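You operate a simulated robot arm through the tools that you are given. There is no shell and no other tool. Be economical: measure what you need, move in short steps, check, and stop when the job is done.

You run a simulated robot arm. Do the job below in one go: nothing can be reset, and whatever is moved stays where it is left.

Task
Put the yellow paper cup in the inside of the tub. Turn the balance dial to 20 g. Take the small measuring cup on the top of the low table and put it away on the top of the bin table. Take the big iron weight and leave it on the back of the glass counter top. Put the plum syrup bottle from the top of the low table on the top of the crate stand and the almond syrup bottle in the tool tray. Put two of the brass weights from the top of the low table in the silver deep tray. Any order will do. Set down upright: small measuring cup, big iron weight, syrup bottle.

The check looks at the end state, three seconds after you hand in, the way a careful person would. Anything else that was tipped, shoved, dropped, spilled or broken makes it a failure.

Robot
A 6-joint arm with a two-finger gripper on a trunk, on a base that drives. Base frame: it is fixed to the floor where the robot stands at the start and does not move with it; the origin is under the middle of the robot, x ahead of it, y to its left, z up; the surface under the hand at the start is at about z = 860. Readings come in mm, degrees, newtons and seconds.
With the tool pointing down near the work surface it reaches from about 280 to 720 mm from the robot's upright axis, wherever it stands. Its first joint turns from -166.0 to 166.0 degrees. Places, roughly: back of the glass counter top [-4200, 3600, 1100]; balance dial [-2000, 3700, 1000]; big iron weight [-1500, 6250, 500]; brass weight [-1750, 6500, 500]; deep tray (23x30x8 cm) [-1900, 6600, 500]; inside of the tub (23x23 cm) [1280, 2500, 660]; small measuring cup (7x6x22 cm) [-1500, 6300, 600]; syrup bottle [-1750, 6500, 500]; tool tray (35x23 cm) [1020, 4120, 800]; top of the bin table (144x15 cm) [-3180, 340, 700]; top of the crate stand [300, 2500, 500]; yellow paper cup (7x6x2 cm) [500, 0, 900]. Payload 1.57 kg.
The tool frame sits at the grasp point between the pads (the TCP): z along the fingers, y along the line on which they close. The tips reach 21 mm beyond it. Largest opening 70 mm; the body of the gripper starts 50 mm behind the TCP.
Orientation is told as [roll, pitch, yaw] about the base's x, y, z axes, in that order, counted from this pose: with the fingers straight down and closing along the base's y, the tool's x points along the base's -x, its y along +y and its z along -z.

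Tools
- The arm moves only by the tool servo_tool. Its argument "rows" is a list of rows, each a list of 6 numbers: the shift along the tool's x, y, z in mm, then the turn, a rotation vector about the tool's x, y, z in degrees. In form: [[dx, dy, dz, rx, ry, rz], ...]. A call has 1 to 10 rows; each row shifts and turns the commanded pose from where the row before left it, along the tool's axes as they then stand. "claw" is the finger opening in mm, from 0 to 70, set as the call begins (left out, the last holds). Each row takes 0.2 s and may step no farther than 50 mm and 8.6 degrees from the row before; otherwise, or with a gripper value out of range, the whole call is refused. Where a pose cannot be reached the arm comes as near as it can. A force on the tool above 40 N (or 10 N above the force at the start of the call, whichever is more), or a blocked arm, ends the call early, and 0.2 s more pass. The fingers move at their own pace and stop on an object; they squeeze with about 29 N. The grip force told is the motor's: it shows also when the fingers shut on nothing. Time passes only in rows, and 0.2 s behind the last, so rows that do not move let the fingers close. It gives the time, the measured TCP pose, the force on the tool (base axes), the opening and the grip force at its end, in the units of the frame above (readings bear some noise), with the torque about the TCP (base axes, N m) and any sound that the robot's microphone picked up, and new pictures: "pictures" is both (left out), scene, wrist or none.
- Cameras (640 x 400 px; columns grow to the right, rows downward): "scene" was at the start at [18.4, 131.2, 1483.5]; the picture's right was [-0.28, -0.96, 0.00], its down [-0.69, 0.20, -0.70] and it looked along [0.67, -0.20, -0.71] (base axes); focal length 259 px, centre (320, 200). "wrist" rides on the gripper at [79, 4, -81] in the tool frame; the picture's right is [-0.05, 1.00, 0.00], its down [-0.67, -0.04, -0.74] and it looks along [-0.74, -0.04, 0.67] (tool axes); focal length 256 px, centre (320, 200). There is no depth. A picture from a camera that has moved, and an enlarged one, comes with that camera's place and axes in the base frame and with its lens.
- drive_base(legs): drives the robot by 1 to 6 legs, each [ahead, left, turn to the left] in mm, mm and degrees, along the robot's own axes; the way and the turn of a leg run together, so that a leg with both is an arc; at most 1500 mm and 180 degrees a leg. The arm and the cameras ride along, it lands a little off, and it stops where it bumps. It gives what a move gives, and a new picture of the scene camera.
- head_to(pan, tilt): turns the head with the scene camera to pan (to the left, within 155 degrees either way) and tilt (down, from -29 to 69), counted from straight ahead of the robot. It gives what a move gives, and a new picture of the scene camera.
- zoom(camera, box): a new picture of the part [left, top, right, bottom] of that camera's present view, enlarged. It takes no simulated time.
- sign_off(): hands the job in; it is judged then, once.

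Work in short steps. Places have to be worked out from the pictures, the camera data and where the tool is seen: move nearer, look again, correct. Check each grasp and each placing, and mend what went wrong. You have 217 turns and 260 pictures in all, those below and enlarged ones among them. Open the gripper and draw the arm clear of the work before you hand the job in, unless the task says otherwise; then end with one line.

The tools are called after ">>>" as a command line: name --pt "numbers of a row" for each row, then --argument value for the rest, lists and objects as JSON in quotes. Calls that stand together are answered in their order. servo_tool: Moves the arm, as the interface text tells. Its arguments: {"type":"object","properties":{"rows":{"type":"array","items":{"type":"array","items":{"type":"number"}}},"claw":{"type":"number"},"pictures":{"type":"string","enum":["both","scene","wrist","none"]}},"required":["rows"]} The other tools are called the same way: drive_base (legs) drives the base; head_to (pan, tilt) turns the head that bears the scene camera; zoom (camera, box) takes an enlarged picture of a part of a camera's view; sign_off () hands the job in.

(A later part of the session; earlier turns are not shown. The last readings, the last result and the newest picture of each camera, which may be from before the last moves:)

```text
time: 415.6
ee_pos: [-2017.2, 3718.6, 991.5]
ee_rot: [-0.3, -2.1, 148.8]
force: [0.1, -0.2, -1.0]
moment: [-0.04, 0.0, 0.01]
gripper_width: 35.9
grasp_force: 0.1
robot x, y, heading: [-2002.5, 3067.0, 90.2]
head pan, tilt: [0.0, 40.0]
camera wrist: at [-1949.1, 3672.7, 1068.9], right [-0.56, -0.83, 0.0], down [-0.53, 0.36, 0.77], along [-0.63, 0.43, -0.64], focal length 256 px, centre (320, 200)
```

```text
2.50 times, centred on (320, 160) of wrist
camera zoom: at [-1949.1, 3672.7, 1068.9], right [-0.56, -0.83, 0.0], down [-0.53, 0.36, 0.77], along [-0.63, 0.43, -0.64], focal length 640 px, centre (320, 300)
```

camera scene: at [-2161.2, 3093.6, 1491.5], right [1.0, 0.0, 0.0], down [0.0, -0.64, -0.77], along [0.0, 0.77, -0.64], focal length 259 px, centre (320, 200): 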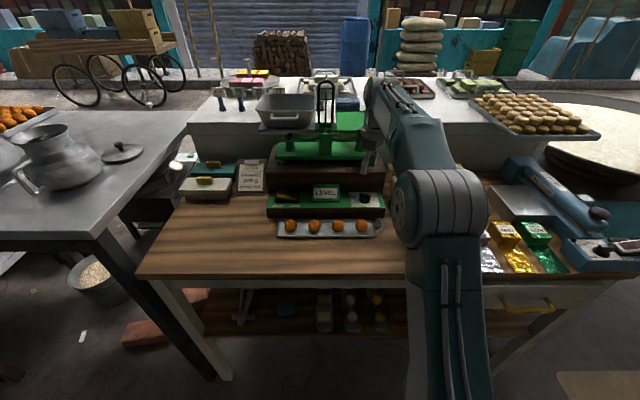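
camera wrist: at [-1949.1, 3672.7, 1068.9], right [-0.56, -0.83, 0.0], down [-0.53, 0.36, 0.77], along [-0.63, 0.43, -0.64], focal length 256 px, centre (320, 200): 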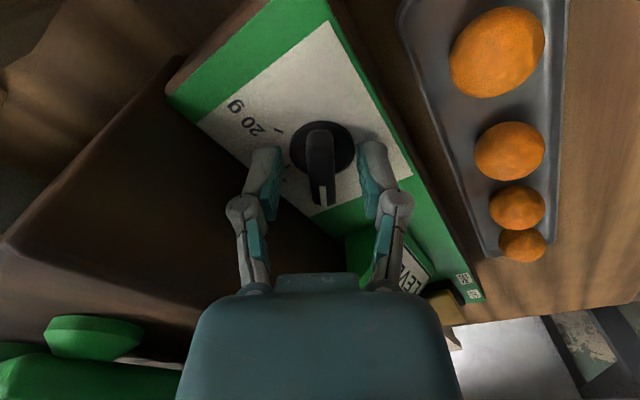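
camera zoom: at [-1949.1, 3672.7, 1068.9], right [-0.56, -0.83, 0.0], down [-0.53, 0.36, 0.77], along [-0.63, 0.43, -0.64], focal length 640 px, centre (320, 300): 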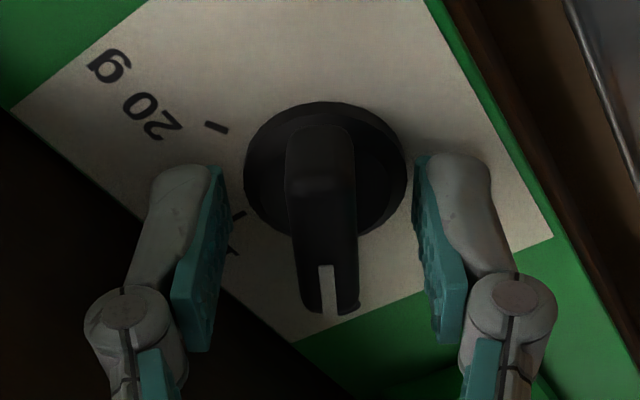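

Shift +3 in tool x, lower 2 mm, and close on the bar.

>>> servo_tool --pt "3 0 2 0 0 0" --pt "0 0 0 0 0 0" --claw 36 --pictures "none"

>>> servo_tool --pt "0 0 0 0 0 0" --pt "0 0 0 0 0 0" --claw 0 --pictures "wrist"

```text
time: 416.2
ee_pos: [-2014.7, 3716.8, 989.3]
ee_rot: [-0.3, -2.0, 148.9]
force: [0.2, -0.2, -0.5]
moment: [-0.01, 0.02, 0.0]
gripper_width: 35.9
grasp_force: 0.0
robot x, y, heading: [-2007.6, 3065.7, 90.0]
head pan, tilt: [0.0, 40.0]
```

```text
time: 416.9
ee_pos: [-2016.0, 3716.5, 990.0]
ee_rot: [-0.4, -2.2, 148.9]
force: [-1.4, -12.8, 12.9]
moment: [-0.5, -0.1, 0.03]
gripper_width: 26.3
grasp_force: 32.4
robot x, y, heading: [-2007.1, 3067.5, 90.0]
head pan, tilt: [0.0, 40.0]
camera wrist: at [-1947.3, 3670.4, 1068.0], right [-0.56, -0.83, 0.0], down [-0.53, 0.36, 0.77], along [-0.63, 0.43, -0.64], focal length 256 px, centre (320, 200)
```

wrist: 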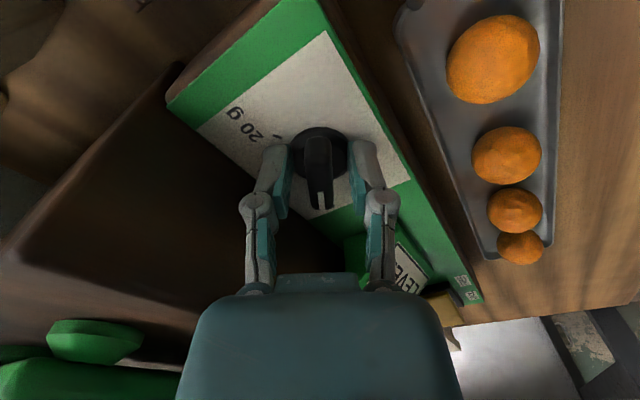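

It stopped at 26 mm — likely on the disc. Open, raise 5 mm, and close on the bar.

>>> servo_tool --pt "0 0 0 0 0 0" --pt "0 0 -6 0 0 0" --pt "0 0 0 0 0 0" --claw 38 --pictures "none"

>>> servo_tool --pt "0 0 0 0 0 0" --pt "0 0 0 0 0 0" --claw 0 --pictures "wrist"

>>> zoom --camera "wrist" --box '[240, 100, 400, 220]'

```text
time: 417.6
ee_pos: [-2014.3, 3716.9, 995.0]
ee_rot: [-0.4, -2.0, 148.8]
force: [-0.7, -0.5, -0.3]
moment: [-0.04, 0.01, 0.03]
gripper_width: 37.9
grasp_force: 0.0
robot x, y, heading: [-2004.9, 3066.5, 89.9]
head pan, tilt: [0.0, 40.0]
```

```text
time: 418.2
ee_pos: [-2015.6, 3715.7, 996.5]
ee_rot: [-0.3, -2.0, 148.9]
force: [-1.9, -12.6, 5.3]
moment: [-0.21, 0.22, 0.03]
gripper_width: 12.1
grasp_force: 32.5
robot x, y, heading: [-2005.0, 3066.1, 89.7]
head pan, tilt: [0.0, 40.0]
camera wrist: at [-1947.2, 3670.6, 1073.3], right [-0.56, -0.83, 0.0], down [-0.53, 0.36, 0.77], along [-0.63, 0.43, -0.64], focal length 256 px, centre (320, 200)
```

wrist: 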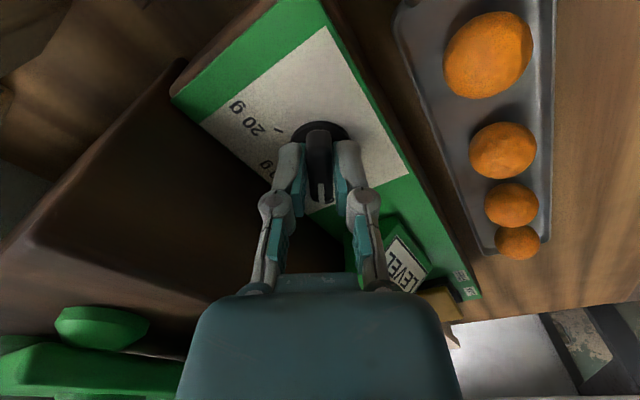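

```text
3.33 times, centred on (320, 160) of wrist
camera zoom: at [-1947.2, 3670.6, 1073.3], right [-0.56, -0.83, 0.0], down [-0.53, 0.36, 0.77], along [-0.63, 0.43, -0.64], focal length 853 px, centre (320, 333)
```

zoom: 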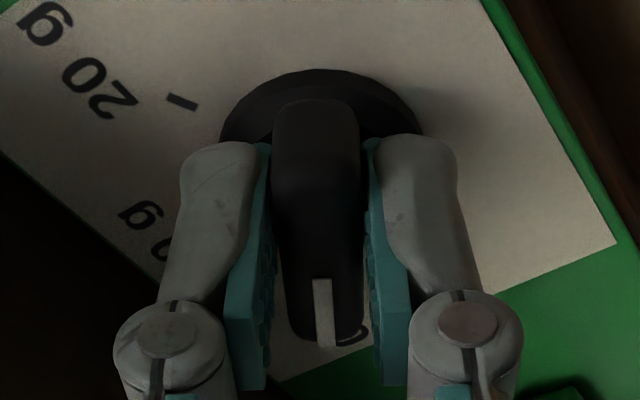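

Bar gripped (12 mm), centred within ~2 mm. Turn clockwise in steps and watch forces.

>>> servo_tool --pt "0 0 0 0 0 8" --pt "0 0 0 0 0 8" --pt "0 0 0 0 0 8" --pt "0 0 0 0 0 8" --pt "0 0 0 0 0 8" --pt "0 0 0 0 0 8" --pt "0 0 0 0 0 0" --pictures "wrist"

```text
time: 419.9
ee_pos: [-2018.4, 3716.0, 994.7]
ee_rot: [2.0, -1.4, 100.9]
force: [-18.1, -9.9, 3.7]
moment: [0.02, 0.1, 0.06]
gripper_width: 12.3
grasp_force: 31.5
robot x, y, heading: [-2004.3, 3071.6, 90.0]
head pan, tilt: [0.0, 40.0]
stopped in row 7: the force on the tool passed its limit at 41 N (the readings are from after the stop); the commanded pose is now the measured one
camera wrist: at [-2003.6, 3636.1, 1074.1], right [-0.99, -0.14, 0.03], down [-0.07, 0.65, 0.76], along [-0.13, 0.75, -0.65], focal length 256 px, centre (320, 200)
```

wrist: 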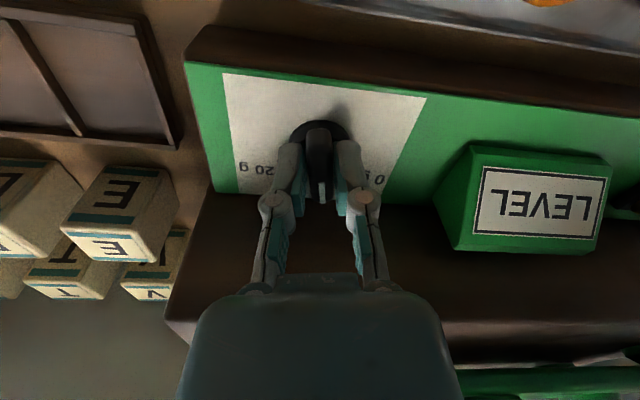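

Turned 48°. Relieve the side force (shift ≈2 mm in tool y) and keep turning.

>>> servo_tool --pt "0.5 2 0 0 0 0" --pt "0 0 0 0 0 0" --pictures "none"

>>> servo_tool --pt "0 0 0 0 0 8" --pt "0 0 0 0 0 8" --pt "0 0 0 0 0 8" --pt "0 0 0 0 0 0" --pictures "none"

```text
time: 420.5
ee_pos: [-2017.1, 3717.0, 995.3]
ee_rot: [1.7, -1.5, 100.9]
force: [-17.4, -7.8, 4.1]
moment: [-0.47, -0.09, 0.07]
gripper_width: 11.9
grasp_force: 31.6
robot x, y, heading: [-2005.0, 3069.6, 90.0]
head pan, tilt: [0.0, 40.0]
```

```text
time: 421.5
ee_pos: [-2018.5, 3715.9, 995.0]
ee_rot: [2.1, -0.7, 76.8]
force: [-26.5, -6.1, 3.2]
moment: [0.54, -0.26, 0.07]
gripper_width: 11.9
grasp_force: 32.1
robot x, y, heading: [-2007.2, 3064.1, 89.9]
head pan, tilt: [0.0, 40.0]
```

>>> servo_tool --pt "1 3 0 0 0 0" --pt "0 0 0 0 0 0" --pictures "wrist"

>>> zoom --camera "wrist" --box '[240, 80, 400, 220]'

```text
time: 422.1
ee_pos: [-2018.9, 3715.8, 996.5]
ee_rot: [2.0, -0.7, 76.7]
force: [-13.4, 7.1, 4.3]
moment: [-0.85, -0.01, 0.03]
gripper_width: 12.3
grasp_force: 31.4
robot x, y, heading: [-2008.1, 3066.2, 89.9]
head pan, tilt: [0.0, 40.0]
camera wrist: at [-2038.5, 3638.3, 1074.9], right [-0.96, 0.28, 0.04], down [0.21, 0.63, 0.75], along [0.19, 0.73, -0.66], focal length 256 px, centre (320, 200)
```

wrist: 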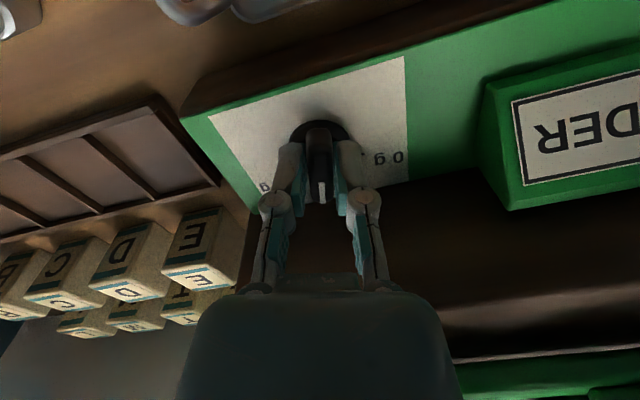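

```text
2.86 times, centred on (320, 150) of wrist
camera zoom: at [-2038.5, 3638.3, 1074.9], right [-0.96, 0.28, 0.04], down [0.21, 0.63, 0.75], along [0.19, 0.73, -0.66], focal length 731 px, centre (320, 343)
```

zoom: 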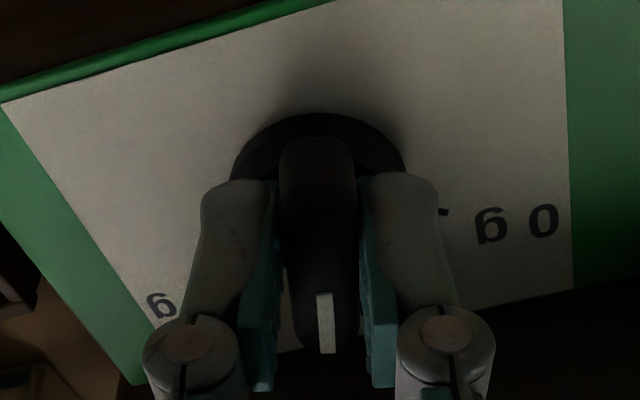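

The dial is turning (sign changed). Continue another 40°.

>>> servo_tool --pt "0 0 0 0 0 8" --pt "0 0.5 0 0 0 8" --pt "0 0.5 0 0 0 8" --pt "0 0 0 0 0 0" --pictures "none"

>>> servo_tool --pt "0 0.5 0 0 0 8" --pt "0 0.5 0 0 0 8" --pt "0 0 0 0 0 0" --pictures "wrist"

>>> zoom --camera "wrist" --box '[220, 60, 420, 220]'

```text
time: 423.1
ee_pos: [-2019.5, 3716.7, 996.1]
ee_rot: [2.2, 0.2, 52.7]
force: [-8.7, 12.9, 2.6]
moment: [0.57, -0.79, 0.01]
gripper_width: 12.1
grasp_force: 31.8
robot x, y, heading: [-2005.9, 3064.3, 89.9]
head pan, tilt: [0.0, 40.0]
```

```text
time: 423.9
ee_pos: [-2020.5, 3717.8, 995.8]
ee_rot: [2.0, 0.8, 36.7]
force: [-2.6, 16.4, 7.9]
moment: [0.17, -0.73, 0.01]
gripper_width: 12.3
grasp_force: 32.1
robot x, y, heading: [-2004.8, 3065.8, 89.9]
head pan, tilt: [0.0, 40.0]
camera wrist: at [-2084.0, 3671.3, 1076.9], right [-0.55, 0.83, 0.03], down [0.58, 0.35, 0.73], along [0.6, 0.43, -0.68], focal length 256 px, centre (320, 200)
```

wrist: 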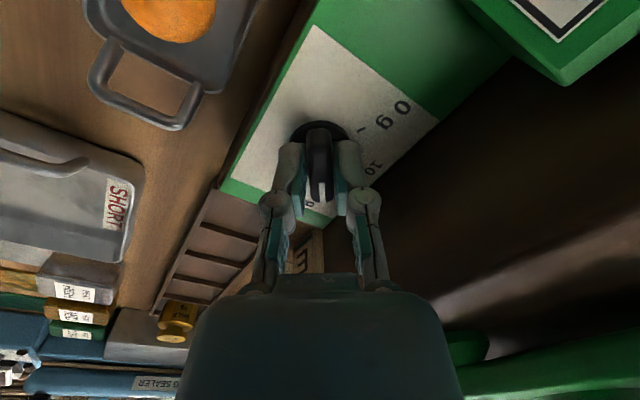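

```text
2.50 times, centred on (320, 140) of wrist
camera zoom: at [-2084.0, 3671.3, 1076.9], right [-0.55, 0.83, 0.03], down [0.58, 0.35, 0.73], along [0.6, 0.43, -0.68], focal length 640 px, centre (320, 350)
```

zoom: 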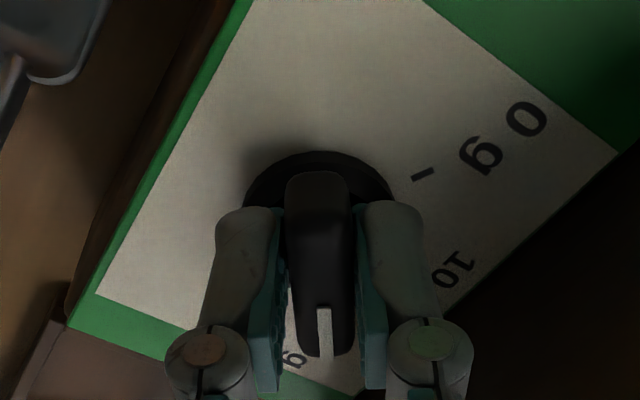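

Pointer ≈53° east; turn the remaining ~7°.

>>> servo_tool --pt "0 0 0 0 0 3.5" --pt "0 0 0 0 0 3.5" --pt "0 0 0 0 0 0" --pictures "none"

>>> servo_tool --pt "0 0 0 0 0 0" --pt "0 0 -15 0 0 0" --pt "0 0 -25 0 0 0" --pt "10 0 -25 0 0 0" --pt "0 0 0 0 0 0" --claw 40 --pictures "wrist"

>>> zoom --camera "wrist" --box '[220, 0, 420, 150]'

```text
time: 424.7
ee_pos: [-2021.2, 3716.7, 995.7]
ee_rot: [1.9, 1.1, 29.8]
force: [-4.0, 19.1, 7.7]
moment: [0.25, -0.69, 0.12]
gripper_width: 12.3
grasp_force: 31.6
robot x, y, heading: [-2008.9, 3064.1, 90.2]
head pan, tilt: [0.0, 40.0]
```

```text
time: 425.9
ee_pos: [-2028.1, 3710.3, 1060.2]
ee_rot: [1.8, 1.2, 29.8]
force: [-0.7, 0.3, 0.5]
moment: [-0.01, 0.01, 0.01]
gripper_width: 39.9
grasp_force: 0.0
robot x, y, heading: [-2006.2, 3066.0, 89.7]
head pan, tilt: [0.0, 40.0]
camera wrist: at [-2096.6, 3672.6, 1142.4], right [-0.45, 0.89, 0.03], down [0.62, 0.29, 0.73], along [0.64, 0.35, -0.68], focal length 256 px, centre (320, 200)
```

wrist: 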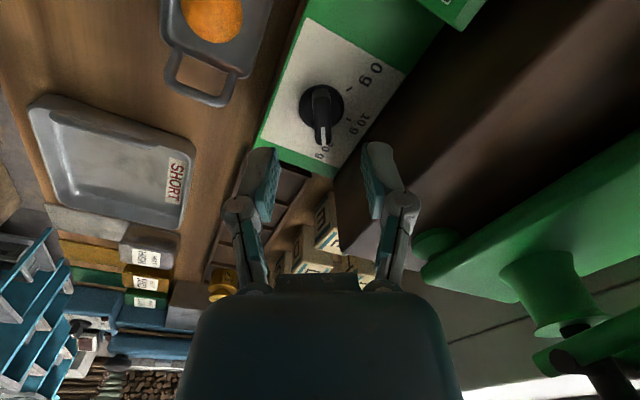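

```text
2.67 times, centred on (320, 75) of wrist
camera zoom: at [-2096.6, 3672.6, 1142.4], right [-0.45, 0.89, 0.03], down [0.62, 0.29, 0.73], along [0.64, 0.35, -0.68], focal length 683 px, centre (320, 533)
```

zoom: 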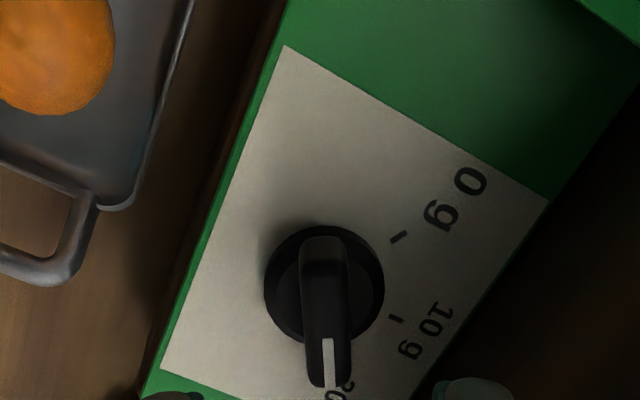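

The pointer covers the 20 g tick (≈60° east). Retreat: raise, rotate hand back, and verify with the scene camera.

>>> servo_tool --pt "0 0 -45 0 0 0" --pt "0 0 -45 0 0 0" --pt "0 0 -45 0 0 0" --pt "0 0 -30 0 0 0" --pt "0 0 0 0 0 -8.5" --pt "0 0 0 0 0 -8.5" --pt "0 0 0 0 0 -8.5" --pt "0 0 0 0 0 -8.5" --pt "0 0 0 0 0 -8.5" --pt "0 0 0 0 0 -8.5" --pictures "none"

>>> servo_tool --pt "0 0 0 0 0 -8.5" --pt "40 0 0 0 0 0" --pt "40 0 0 0 0 0" --pt "40 0 0 0 0 0" --pt "40 0 0 0 0 0" --pt "40 0 0 0 0 0" --pt "40 0 0 0 0 0" --pt "20 0 0 0 0 0" --pt "0 0 0 0 0 0" --pictures "wrist"

>>> zoom --camera "scene" --box '[340, 170, 410, 225]'

```text
time: 428.1
ee_pos: [-2022.4, 3694.9, 1216.8]
ee_rot: [2.0, -0.9, 80.9]
force: [0.2, 0.2, -0.3]
moment: [0.02, -0.01, -0.01]
gripper_width: 39.8
grasp_force: 0.0
out of reach, approached as far as the arm can: row 4
robot x, y, heading: [-2004.6, 3068.7, 89.9]
head pan, tilt: [0.0, 40.0]
```

```text
time: 430.1
ee_pos: [-2024.9, 3434.9, 1212.1]
ee_rot: [1.9, -1.1, 89.4]
force: [-0.4, 0.2, 0.7]
moment: [0.04, 0.04, 0.01]
gripper_width: 40.0
grasp_force: 0.2
robot x, y, heading: [-2005.5, 3069.9, 89.4]
head pan, tilt: [0.0, 40.0]
camera wrist: at [-2027.2, 3354.5, 1291.1], right [-1.0, 0.06, 0.03], down [0.07, 0.65, 0.76], along [0.03, 0.76, -0.65], focal length 256 px, centre (320, 200)
```

wrist: 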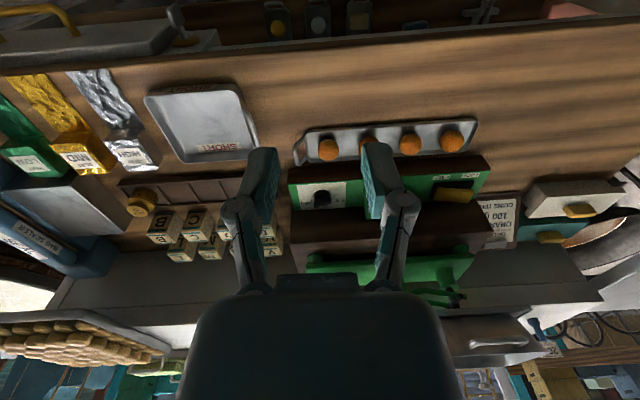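

```text
7.27 times, centred on (375, 198) of scene
camera zoom: at [-2161.5, 3091.8, 1491.5], right [1.0, 0.0, 0.0], down [0.0, -0.64, -0.77], along [0.0, 0.77, -0.64], focal length 1882 px, centre (-80, 218)
```

zoom: 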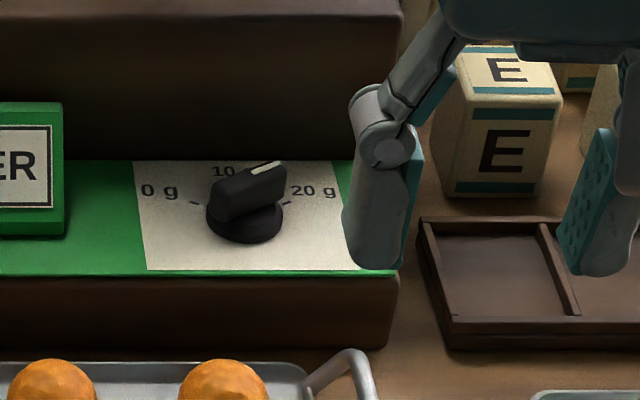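

Dial reads 20 g. Now fetch the measuring cup: back east along the lane.

>>> head_to --pan -90 --tilt 25

>>> drive_base --legs '[[-220, 0, 0], [0, -1200, 0], [60, -450, 0]]'

```text
time: 431.8
ee_pos: [-2024.0, 3435.2, 1211.5]
ee_rot: [1.9, -1.1, 89.3]
force: [-0.4, -0.3, 0.3]
moment: [0.0, 0.02, -0.02]
gripper_width: 40.1
grasp_force: 0.1
robot x, y, heading: [-2005.6, 3066.3, 90.0]
head pan, tilt: [-90.0, 25.0]
camera scene: at [-2069.5, 3006.8, 1515.0], right [0.0, -1.0, 0.0], down [-0.42, 0.0, -0.91], along [0.91, 0.0, -0.42], focal length 259 px, centre (320, 200)
```

scene: 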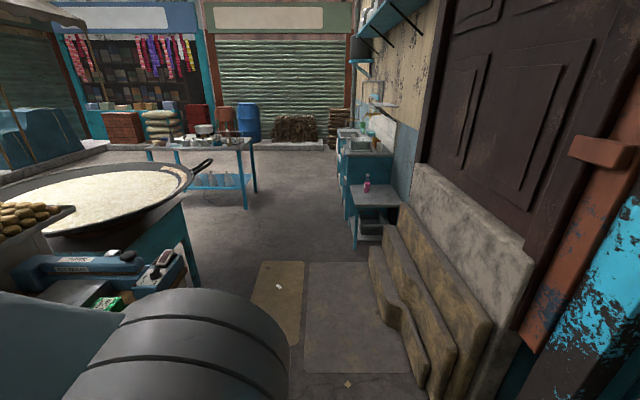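

```text
time: 441.5
ee_pos: [-381.1, 3274.8, 1212.4]
ee_rot: [1.7, -1.0, 89.6]
force: [-0.2, -0.1, 0.3]
moment: [0.0, -0.08, 0.0]
gripper_width: 40.1
grasp_force: 0.0
robot x, y, heading: [-360.8, 2906.2, 90.1]
head pan, tilt: [-90.0, 25.0]
camera scene: at [-425.2, 2845.5, 1514.9], right [0.0, -1.0, 0.0], down [-0.42, 0.0, -0.91], along [0.91, 0.0, -0.42], focal length 259 px, centre (320, 200)
```

scene: 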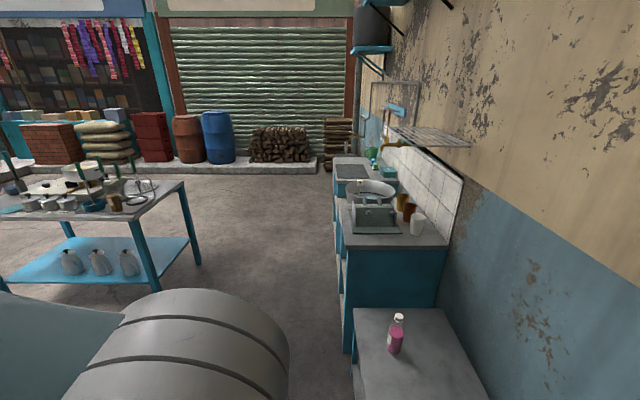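

>>> drive_base --legs '[[300, 0, 0], [0, -800, 0], [1300, 0, 0], [1080, 0, 0]]'

>>> head_to --pan 0 --tilt 45

```text
time: 458.7
ee_pos: [424.2, 5976.5, 1211.8]
ee_rot: [1.9, -1.1, 88.6]
force: [-0.2, 0.1, -0.2]
moment: [0.01, 0.01, 0.01]
gripper_width: 39.8
grasp_force: 0.0
robot x, y, heading: [438.8, 5608.8, 89.0]
head pan, tilt: [-90.0, 25.0]
camera scene: at [373.7, 5548.5, 1515.0], right [-0.01, -1.0, 0.0], down [-0.42, 0.01, -0.91], along [0.91, -0.01, -0.42], focal length 259 px, centre (320, 200)
```

scene: 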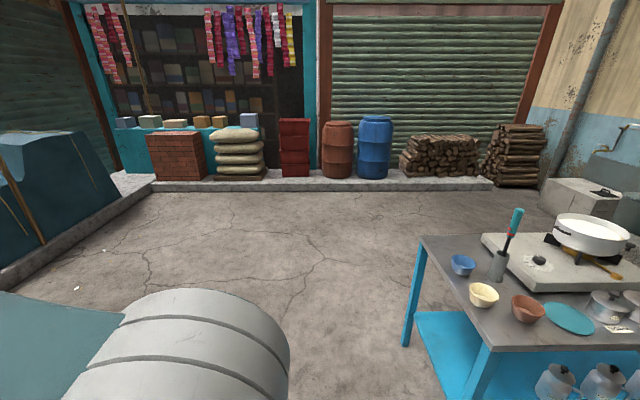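

```text
time: 460.4
ee_pos: [424.1, 5976.9, 1211.8]
ee_rot: [1.9, -1.1, 88.6]
force: [-0.6, 0.2, -0.6]
moment: [0.0, -0.01, 0.0]
gripper_width: 40.1
grasp_force: 0.0
robot x, y, heading: [439.2, 5605.8, 88.9]
head pan, tilt: [0.0, 45.0]
camera scene: at [282.8, 5631.0, 1484.3], right [1.0, -0.01, 0.0], down [-0.01, -0.71, -0.71], along [0.01, 0.71, -0.71], focal length 259 px, centre (320, 200)
```

scene: 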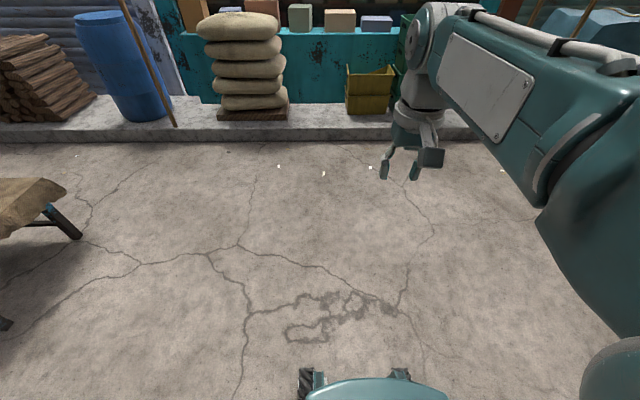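

>>> drive_base --legs '[[0, 0, 1], [0, 990, 0], [20, 990, 0]]'

>>> zoom --camera "scene" --box '[260, 180, 460, 320]'

```text
time: 470.4
ee_pos: [-1536.7, 5956.6, 1211.8]
ee_rot: [2.0, -1.2, 91.4]
force: [0.6, -0.1, -1.1]
moment: [0.02, 0.03, -0.02]
gripper_width: 39.9
grasp_force: 0.2
robot x, y, heading: [-1504.6, 5590.9, 91.9]
head pan, tilt: [0.0, 45.0]
camera scene: at [-1660.1, 5604.8, 1484.5], right [1.0, 0.04, 0.0], down [0.02, -0.71, -0.71], along [-0.03, 0.71, -0.71], focal length 259 px, centre (320, 200)
```

scene: 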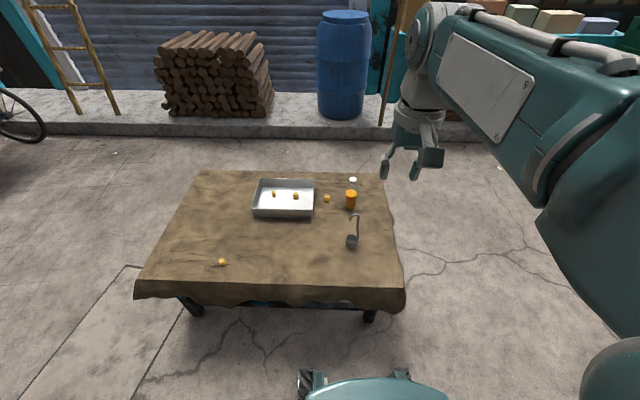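

```text
2.86 times, centred on (360, 250) of scene
camera zoom: at [-1660.1, 5604.8, 1484.5], right [1.0, 0.04, 0.0], down [0.02, -0.71, -0.71], along [-0.03, 0.71, -0.71], focal length 739 px, centre (206, 57)
```

zoom: 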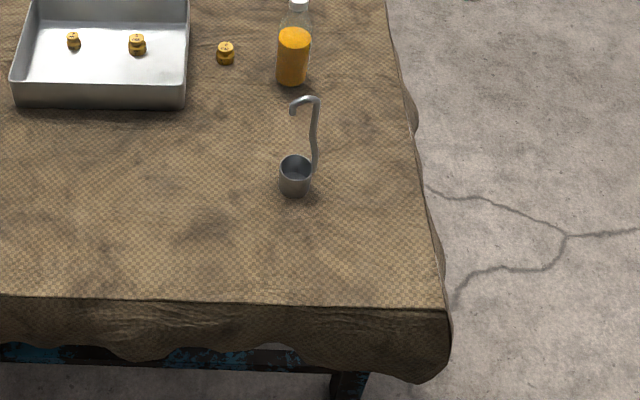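

The measuring cup's hook lies in the x–z plane, so I'll pinch its upright rod with fingers closing along y – best from the table's east side. Drive there.

>>> drive_base --legs '[[0, 0, -1.9], [0, -700, 0], [720, 0, 0], [0, 0, 90]]'

>>> zoom --camera "wrist" --box '[0, 0, 640, 400]'

```text
time: 482.0
ee_pos: [-1183.6, 6269.4, 1213.5]
ee_rot: [1.9, -1.2, -178.6]
force: [-0.5, -0.2, 0.2]
moment: [-0.04, 0.01, 0.01]
gripper_width: 40.0
grasp_force: 0.1
robot x, y, heading: [-817.1, 6304.2, -177.8]
head pan, tilt: [0.0, 45.0]
camera scene: at [-832.6, 6144.1, 1484.3], right [-0.04, 1.0, 0.0], down [0.71, 0.03, -0.71], along [-0.71, -0.03, -0.71], focal length 259 px, centre (320, 200)
```

scene: 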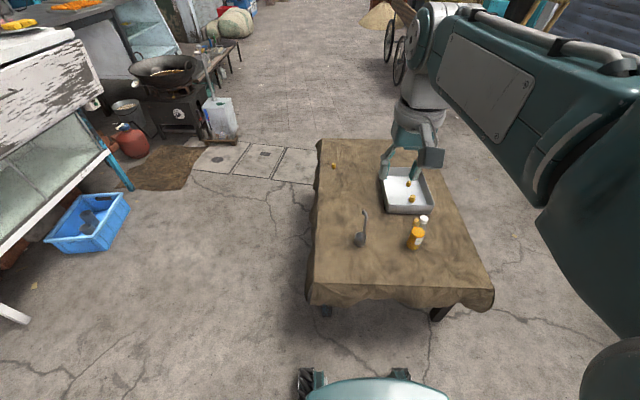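

```text
1.00 times, centred on (320, 200) of wrist (not enlarged: the box is as wide or as high as the picture)
camera zoom: at [-1102.2, 6269.6, 1291.3], right [-0.03, -1.0, 0.03], down [-0.65, 0.04, 0.76], along [-0.76, 0.0, -0.65], focal length 256 px, centre (320, 200)
```

zoom: 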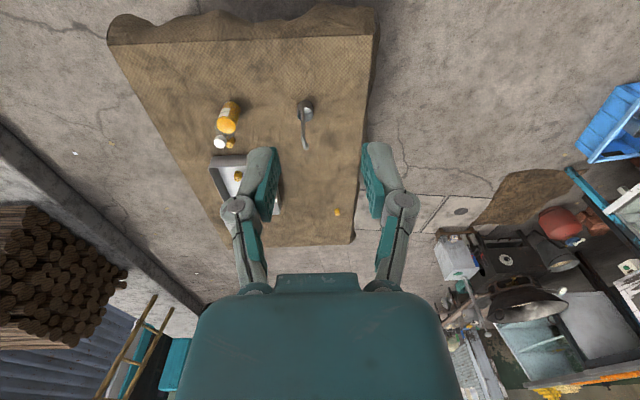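

>>> drive_base --legs '[[85, 0, -2.2]]'

>>> servo_tool --pt "-30 -8 30 0 0 0" --pt "-30 -8 35 0 0 0" --pt "-30 -8 35 0 0 0" --pt "-30 -8 35 0 0 0" --pt "-30 0 35 0 0 0" --pt "-30 0 35 0 0 0" --pt "-30 0 35 0 0 0" --pt "-20 0 40 0 0 0" --pt "0 0 45 0 0 0" --pt "0 0 40 0 0 0" --claw 50

```text
time: 483.1
ee_pos: [-1268.7, 6281.5, 1211.9]
ee_rot: [1.9, -1.1, 179.3]
force: [0.2, -0.5, -0.3]
moment: [0.02, 0.0, -0.01]
gripper_width: 39.9
grasp_force: 0.1
robot x, y, heading: [-898.1, 6301.6, 179.9]
head pan, tilt: [0.0, 45.0]
camera scene: at [-922.2, 6143.6, 1484.3], right [0.0, 1.0, 0.0], down [0.71, 0.0, -0.71], along [-0.71, 0.0, -0.71], focal length 259 px, centre (320, 200)
```

scene: 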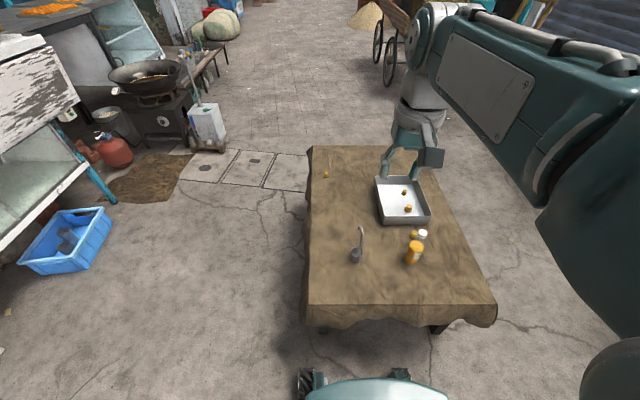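

```text
time: 485.3
ee_pos: [-1505.3, 6304.5, 850.6]
ee_rot: [1.9, -1.2, 179.2]
force: [-0.3, 0.4, 0.0]
moment: [-0.04, 0.0, -0.02]
gripper_width: 49.6
grasp_force: 0.1
robot x, y, heading: [-900.3, 6299.0, 180.0]
head pan, tilt: [0.0, 45.0]
camera scene: at [-923.8, 6143.6, 1484.3], right [0.0, 1.0, 0.0], down [0.71, 0.0, -0.71], along [-0.71, 0.0, -0.71], focal length 259 px, centre (320, 200)
camera wrist: at [-1424.8, 6303.1, 928.3], right [-0.07, -1.0, 0.03], down [-0.65, 0.07, 0.76], along [-0.76, 0.03, -0.65], focal length 256 px, centre (320, 200)
```

scene: 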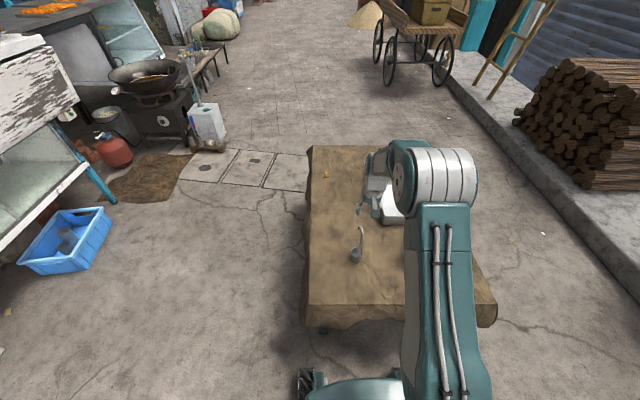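
wrist: 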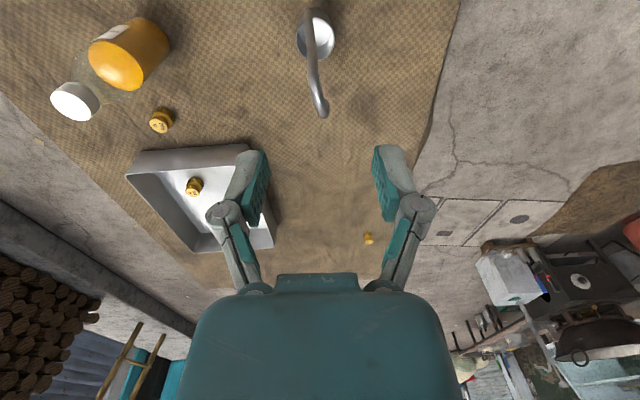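

>>> zoom --camera "wrist" --box '[260, 0, 380, 130]'

>>> zoom --camera "scene" --box '[325, 210, 395, 280]'

```text
3.08 times, centred on (320, 65) of wrist
camera zoom: at [-1424.8, 6303.1, 928.3], right [-0.07, -1.0, 0.03], down [-0.65, 0.07, 0.76], along [-0.76, 0.03, -0.65], focal length 788 px, centre (320, 615)
```

zoom: 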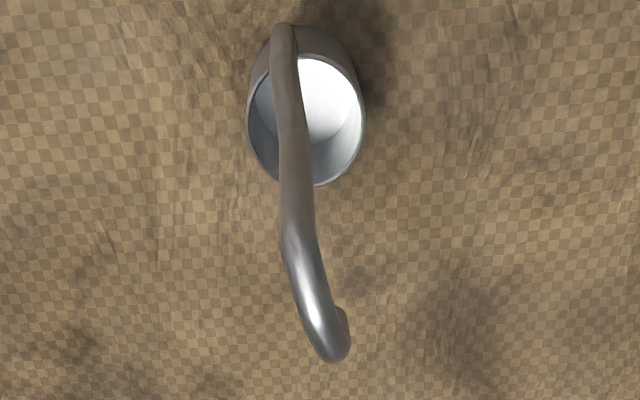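

```text
5.71 times, centred on (360, 245) of scene
camera zoom: at [-923.8, 6143.6, 1484.3], right [0.0, 1.0, 0.0], down [0.71, 0.0, -0.71], along [-0.71, 0.0, -0.71], focal length 1479 px, centre (91, -57)
```

zoom: 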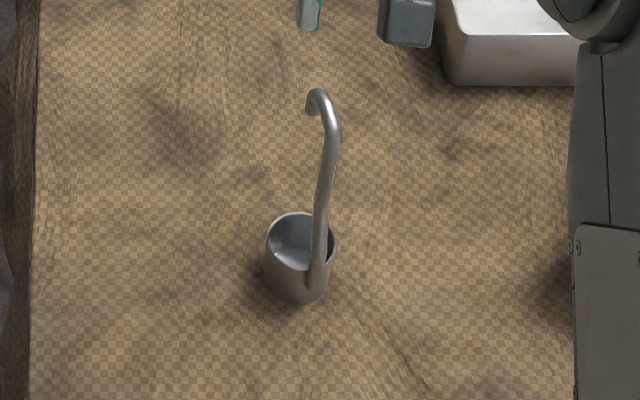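

The hook bends toward WSW (~30°). I align over the rod (≈(-1527,6309)), rotate −30° so the fingers close across the hook plane, and descend to 765 to check.

>>> servo_tool --pt "-22 -4 0 0 0 0" --pt "0 0 15 0 0 -7.5" --pt "0 0 25 0 0 -7.5" --pt "0 0 25 0 0 -7.5" --pt "0 0 20 0 0 -7.5" --pt "0 0 0 0 0 0" --claw 50 --pictures "wrist"

>>> zoom --camera "scene" --box '[325, 190, 405, 280]'

```text
time: 486.7
ee_pos: [-1530.1, 6307.6, 765.7]
ee_rot: [1.0, -2.0, -150.8]
force: [0.2, 0.2, 0.0]
moment: [0.0, 0.05, -0.02]
gripper_width: 50.0
grasp_force: 0.1
robot x, y, heading: [-901.0, 6299.6, 179.9]
head pan, tilt: [0.0, 45.0]
camera wrist: at [-1457.2, 6345.5, 843.5], right [0.44, -0.9, 0.02], down [-0.58, -0.27, 0.77], along [-0.68, -0.35, -0.64], focal length 256 px, centre (320, 200)
```

wrist: 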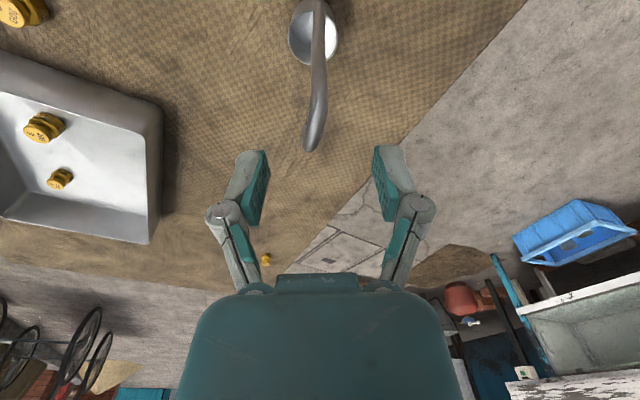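

```text
4.44 times, centred on (365, 235) of scene
camera zoom: at [-924.0, 6143.6, 1484.3], right [0.0, 1.0, 0.0], down [0.71, 0.0, -0.71], along [-0.71, 0.0, -0.71], focal length 1150 px, centre (120, 44)
```

zoom: 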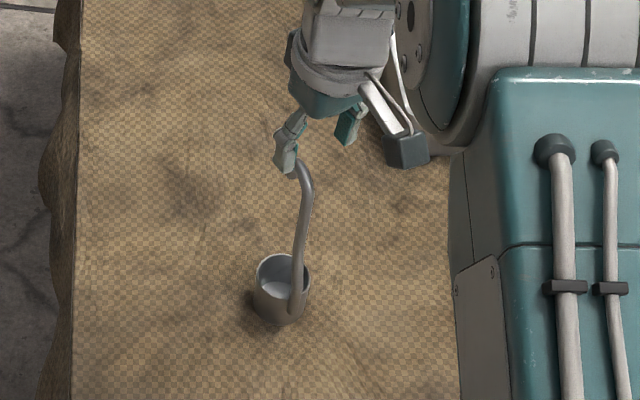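

Hook is centred between the fingers. Descend 40 mm more and check.

>>> servo_tool --pt "2 0 20 0 0 0" --pt "2 -2 20 0 0 0" --pt "0 0 0 0 0 0" --claw 50 --pictures "wrist"

>>> zoom --camera "wrist" --box '[220, 0, 420, 220]'

>>> zoom --camera "scene" --box '[325, 190, 405, 280]'

```text
time: 487.5
ee_pos: [-1526.9, 6309.4, 725.7]
ee_rot: [1.1, -1.9, -150.7]
force: [-0.9, -0.6, 0.9]
moment: [-0.01, 0.02, 0.02]
gripper_width: 49.8
grasp_force: 0.0
robot x, y, heading: [-896.5, 6298.2, 179.9]
head pan, tilt: [0.0, 45.0]
camera wrist: at [-1454.0, 6346.6, 803.5], right [0.44, -0.9, 0.02], down [-0.58, -0.27, 0.77], along [-0.68, -0.35, -0.64], focal length 256 px, centre (320, 200)
```

wrist: 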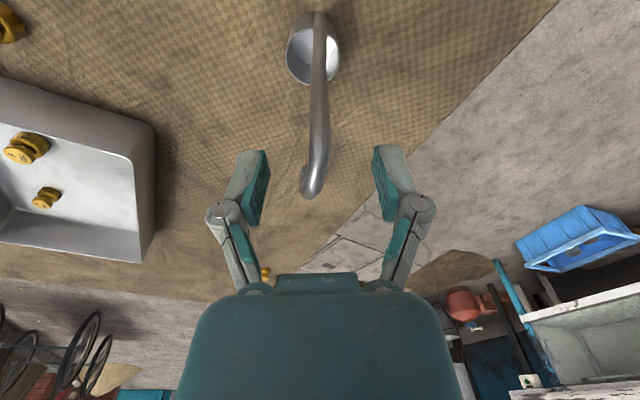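

```text
1.82 times, centred on (320, 110) of wrist
camera zoom: at [-1454.0, 6346.6, 803.5], right [0.44, -0.9, 0.02], down [-0.58, -0.27, 0.77], along [-0.68, -0.35, -0.64], focal length 465 px, centre (320, 364)
```

zoom: 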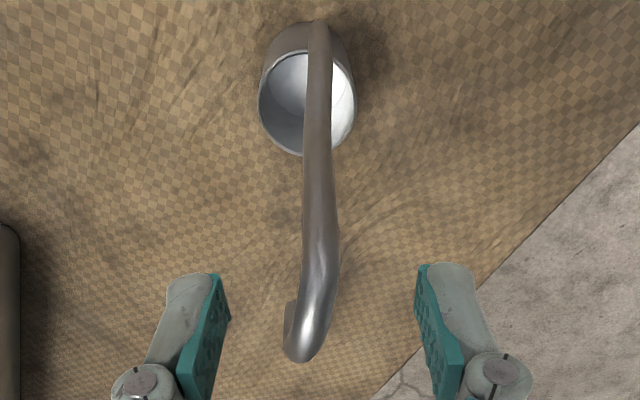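

```text
4.44 times, centred on (365, 235) of scene
camera zoom: at [-924.0, 6143.6, 1484.3], right [0.0, 1.0, 0.0], down [0.71, 0.0, -0.71], along [-0.71, 0.0, -0.71], focal length 1150 px, centre (120, 44)
```

zoom: 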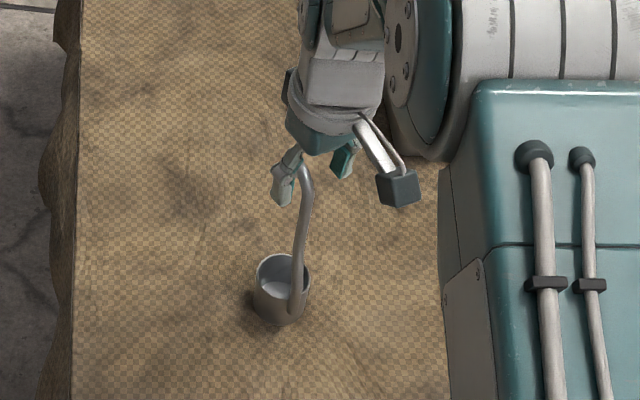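

The rod stands ≈10 mm further along tool x. Shift and descend to z≈680.

>>> servo_tool --pt "10 1 0 0 0 0" --pt "0 0 20 0 0 0" --pt "0 0 15 0 0 0" --pt "0 0 10 0 0 0" --pt "0 0 0 0 0 0" --claw 50 --pictures "wrist"

>>> zoom --camera "wrist" --box '[220, 40, 420, 280]'

>>> zoom --camera "scene" --box '[325, 190, 405, 280]'

```text
time: 488.7
ee_pos: [-1520.1, 6310.6, 681.0]
ee_rot: [1.0, -1.9, -150.7]
force: [-0.1, -0.4, -0.7]
moment: [-0.02, 0.01, 0.01]
gripper_width: 49.9
grasp_force: 0.2
robot x, y, heading: [-898.4, 6299.8, 179.9]
head pan, tilt: [0.0, 45.0]
camera wrist: at [-1446.2, 6349.0, 758.3], right [0.44, -0.9, 0.02], down [-0.58, -0.27, 0.77], along [-0.68, -0.35, -0.64], focal length 256 px, centre (320, 200)
```

wrist: 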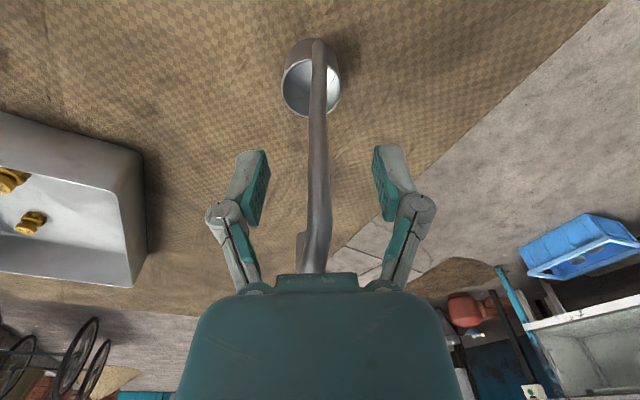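

```text
1.67 times, centred on (320, 160) of wrist
camera zoom: at [-1446.2, 6349.0, 758.3], right [0.44, -0.9, 0.02], down [-0.58, -0.27, 0.77], along [-0.68, -0.35, -0.64], focal length 427 px, centre (320, 267)
```

zoom: 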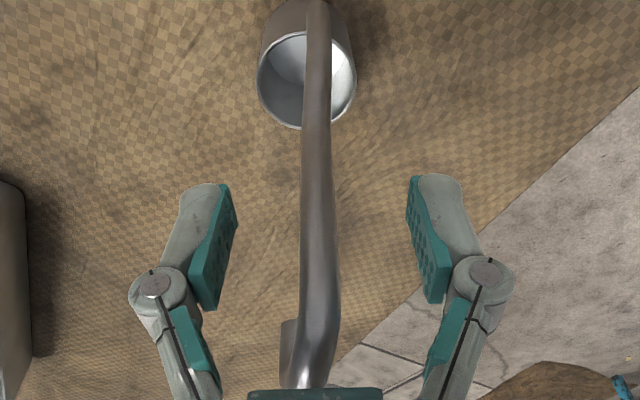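

```text
4.44 times, centred on (365, 235) of scene
camera zoom: at [-924.0, 6143.6, 1484.3], right [0.0, 1.0, 0.0], down [0.71, 0.0, -0.71], along [-0.71, 0.0, -0.71], focal length 1150 px, centre (120, 44)
```

zoom: 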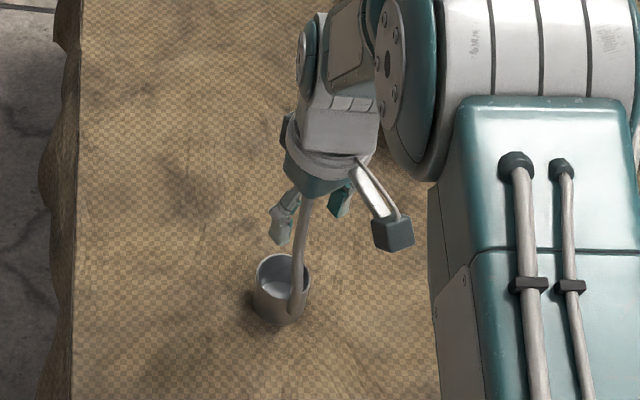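

Rod is centred between the pads. Close.

>>> servo_tool --pt "0 0 -3 0 0 0" --pt "0 0 0 0 0 0" --pt "0 0 0 0 0 0" --claw 0 --pictures "none"

>>> servo_tool --pt "0 0 -10 0 0 0" --pt "0 0 -20 0 0 0" --pt "0 0 -30 0 0 0" --pt "0 0 0 0 0 0" --pictures "wrist"

>>> zoom --camera "scene" --box '[325, 190, 405, 280]'

```text
time: 489.5
ee_pos: [-1519.2, 6311.3, 683.8]
ee_rot: [1.2, -1.9, -150.8]
force: [-0.4, -0.8, 0.9]
moment: [-0.05, -0.02, 0.01]
gripper_width: 0.0
grasp_force: 28.6
robot x, y, heading: [-902.2, 6297.2, 179.7]
head pan, tilt: [0.0, 45.0]
```

```text
time: 490.5
ee_pos: [-1517.2, 6313.4, 742.9]
ee_rot: [1.0, -2.0, -150.8]
force: [-0.5, -0.1, 0.3]
moment: [0.02, -0.03, 0.0]
gripper_width: 0.0
grasp_force: 28.7
robot x, y, heading: [-897.8, 6300.2, 180.2]
head pan, tilt: [0.0, 45.0]
camera wrist: at [-1444.1, 6351.6, 820.2], right [0.44, -0.9, 0.02], down [-0.58, -0.27, 0.77], along [-0.68, -0.35, -0.64], focal length 256 px, centre (320, 200)
```

wrist: 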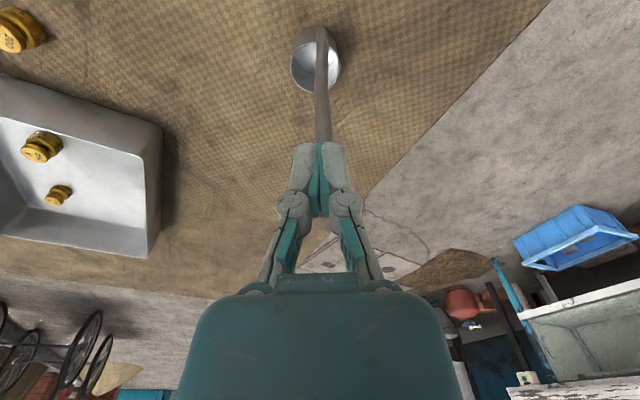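

```text
4.44 times, centred on (365, 235) of scene
camera zoom: at [-923.9, 6143.6, 1484.3], right [0.0, 1.0, 0.0], down [0.71, 0.0, -0.71], along [-0.71, 0.0, -0.71], focal length 1150 px, centre (120, 44)
```

zoom: 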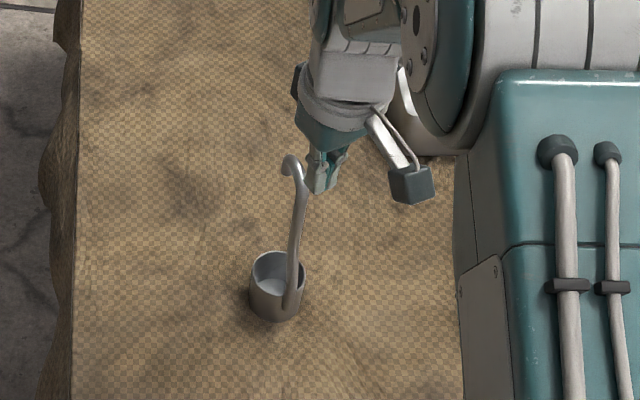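

Closed on nothing: the rod leans and is ≈10 mm toward −tool x. Open, rise, shift back −11, and descend again.

>>> servo_tool --pt "0 0 -20 0 0 0" --pt "0 0 0 0 0 0" --pt "-11 0 0 0 0 0" --pt "0 0 20 0 0 0" --pt "0 0 20 0 0 0" --pt "0 0 0 0 0 0" --claw 50 --pictures "wrist"

>>> zoom --camera "wrist" --box '[220, 0, 420, 240]'

```text
time: 491.9
ee_pos: [-1525.6, 6305.3, 723.3]
ee_rot: [1.2, -2.0, -150.7]
force: [-0.1, 0.8, 0.4]
moment: [0.01, 0.03, 0.02]
gripper_width: 50.0
grasp_force: 0.0
robot x, y, heading: [-902.6, 6299.4, 179.9]
head pan, tilt: [0.0, 45.0]
camera wrist: at [-1453.1, 6344.7, 801.5], right [0.44, -0.9, 0.02], down [-0.58, -0.27, 0.77], along [-0.68, -0.35, -0.64], focal length 256 px, centre (320, 200)
```

wrist: 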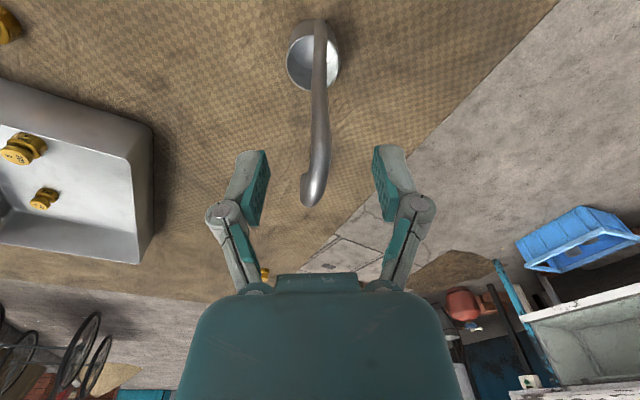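

```text
1.67 times, centred on (320, 120) of wrist
camera zoom: at [-1453.1, 6344.7, 801.5], right [0.44, -0.9, 0.02], down [-0.58, -0.27, 0.77], along [-0.68, -0.35, -0.64], focal length 427 px, centre (320, 333)
```

zoom: 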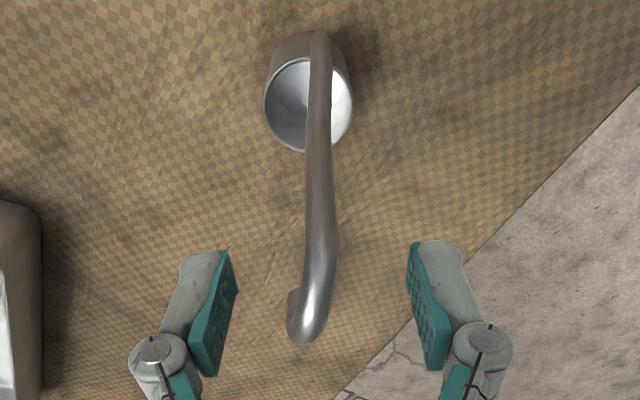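

Cross-checking with the scene camera (which matches the fingertip exactly), the rod bend is at ≈(-1531,6303,687). Shift (−6,+3) and descend to 680.

>>> servo_tool --pt "-6 3 0 0 0 0" --pt "0 0 15 0 0 0" --pt "0 0 15 0 0 0" --pt "0 0 10 0 0 0" --pt "0 0 0 0 0 0" --claw 50 --pictures "wrist"

>>> zoom --camera "scene" --box '[335, 200, 395, 270]'

```text
time: 493.1
ee_pos: [-1531.3, 6299.2, 684.5]
ee_rot: [1.1, -1.9, -150.7]
force: [1.0, -0.4, -0.3]
moment: [0.04, 0.01, -0.01]
gripper_width: 50.2
grasp_force: 0.0
robot x, y, heading: [-897.3, 6299.0, 179.7]
head pan, tilt: [0.0, 45.0]
camera wrist: at [-1459.0, 6337.8, 762.2], right [0.44, -0.9, 0.02], down [-0.58, -0.27, 0.77], along [-0.68, -0.35, -0.64], focal length 256 px, centre (320, 200)
```

wrist: 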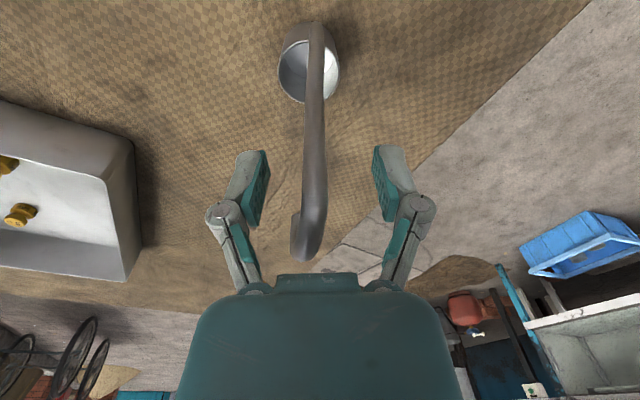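

```text
5.71 times, centred on (365, 235) of scene
camera zoom: at [-924.1, 6143.5, 1484.3], right [0.0, 1.0, 0.0], down [0.71, 0.0, -0.71], along [-0.71, 0.0, -0.71], focal length 1479 px, centre (63, 0)
```

zoom: 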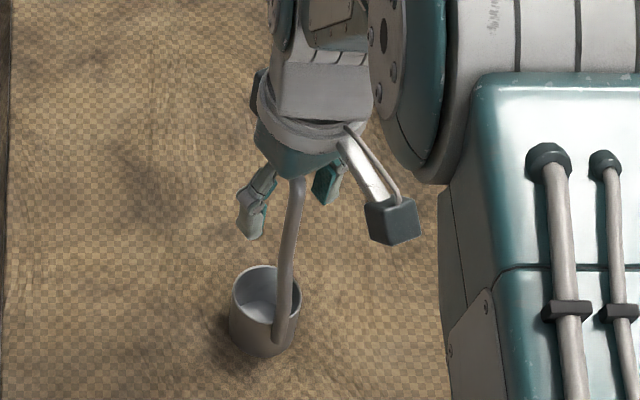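

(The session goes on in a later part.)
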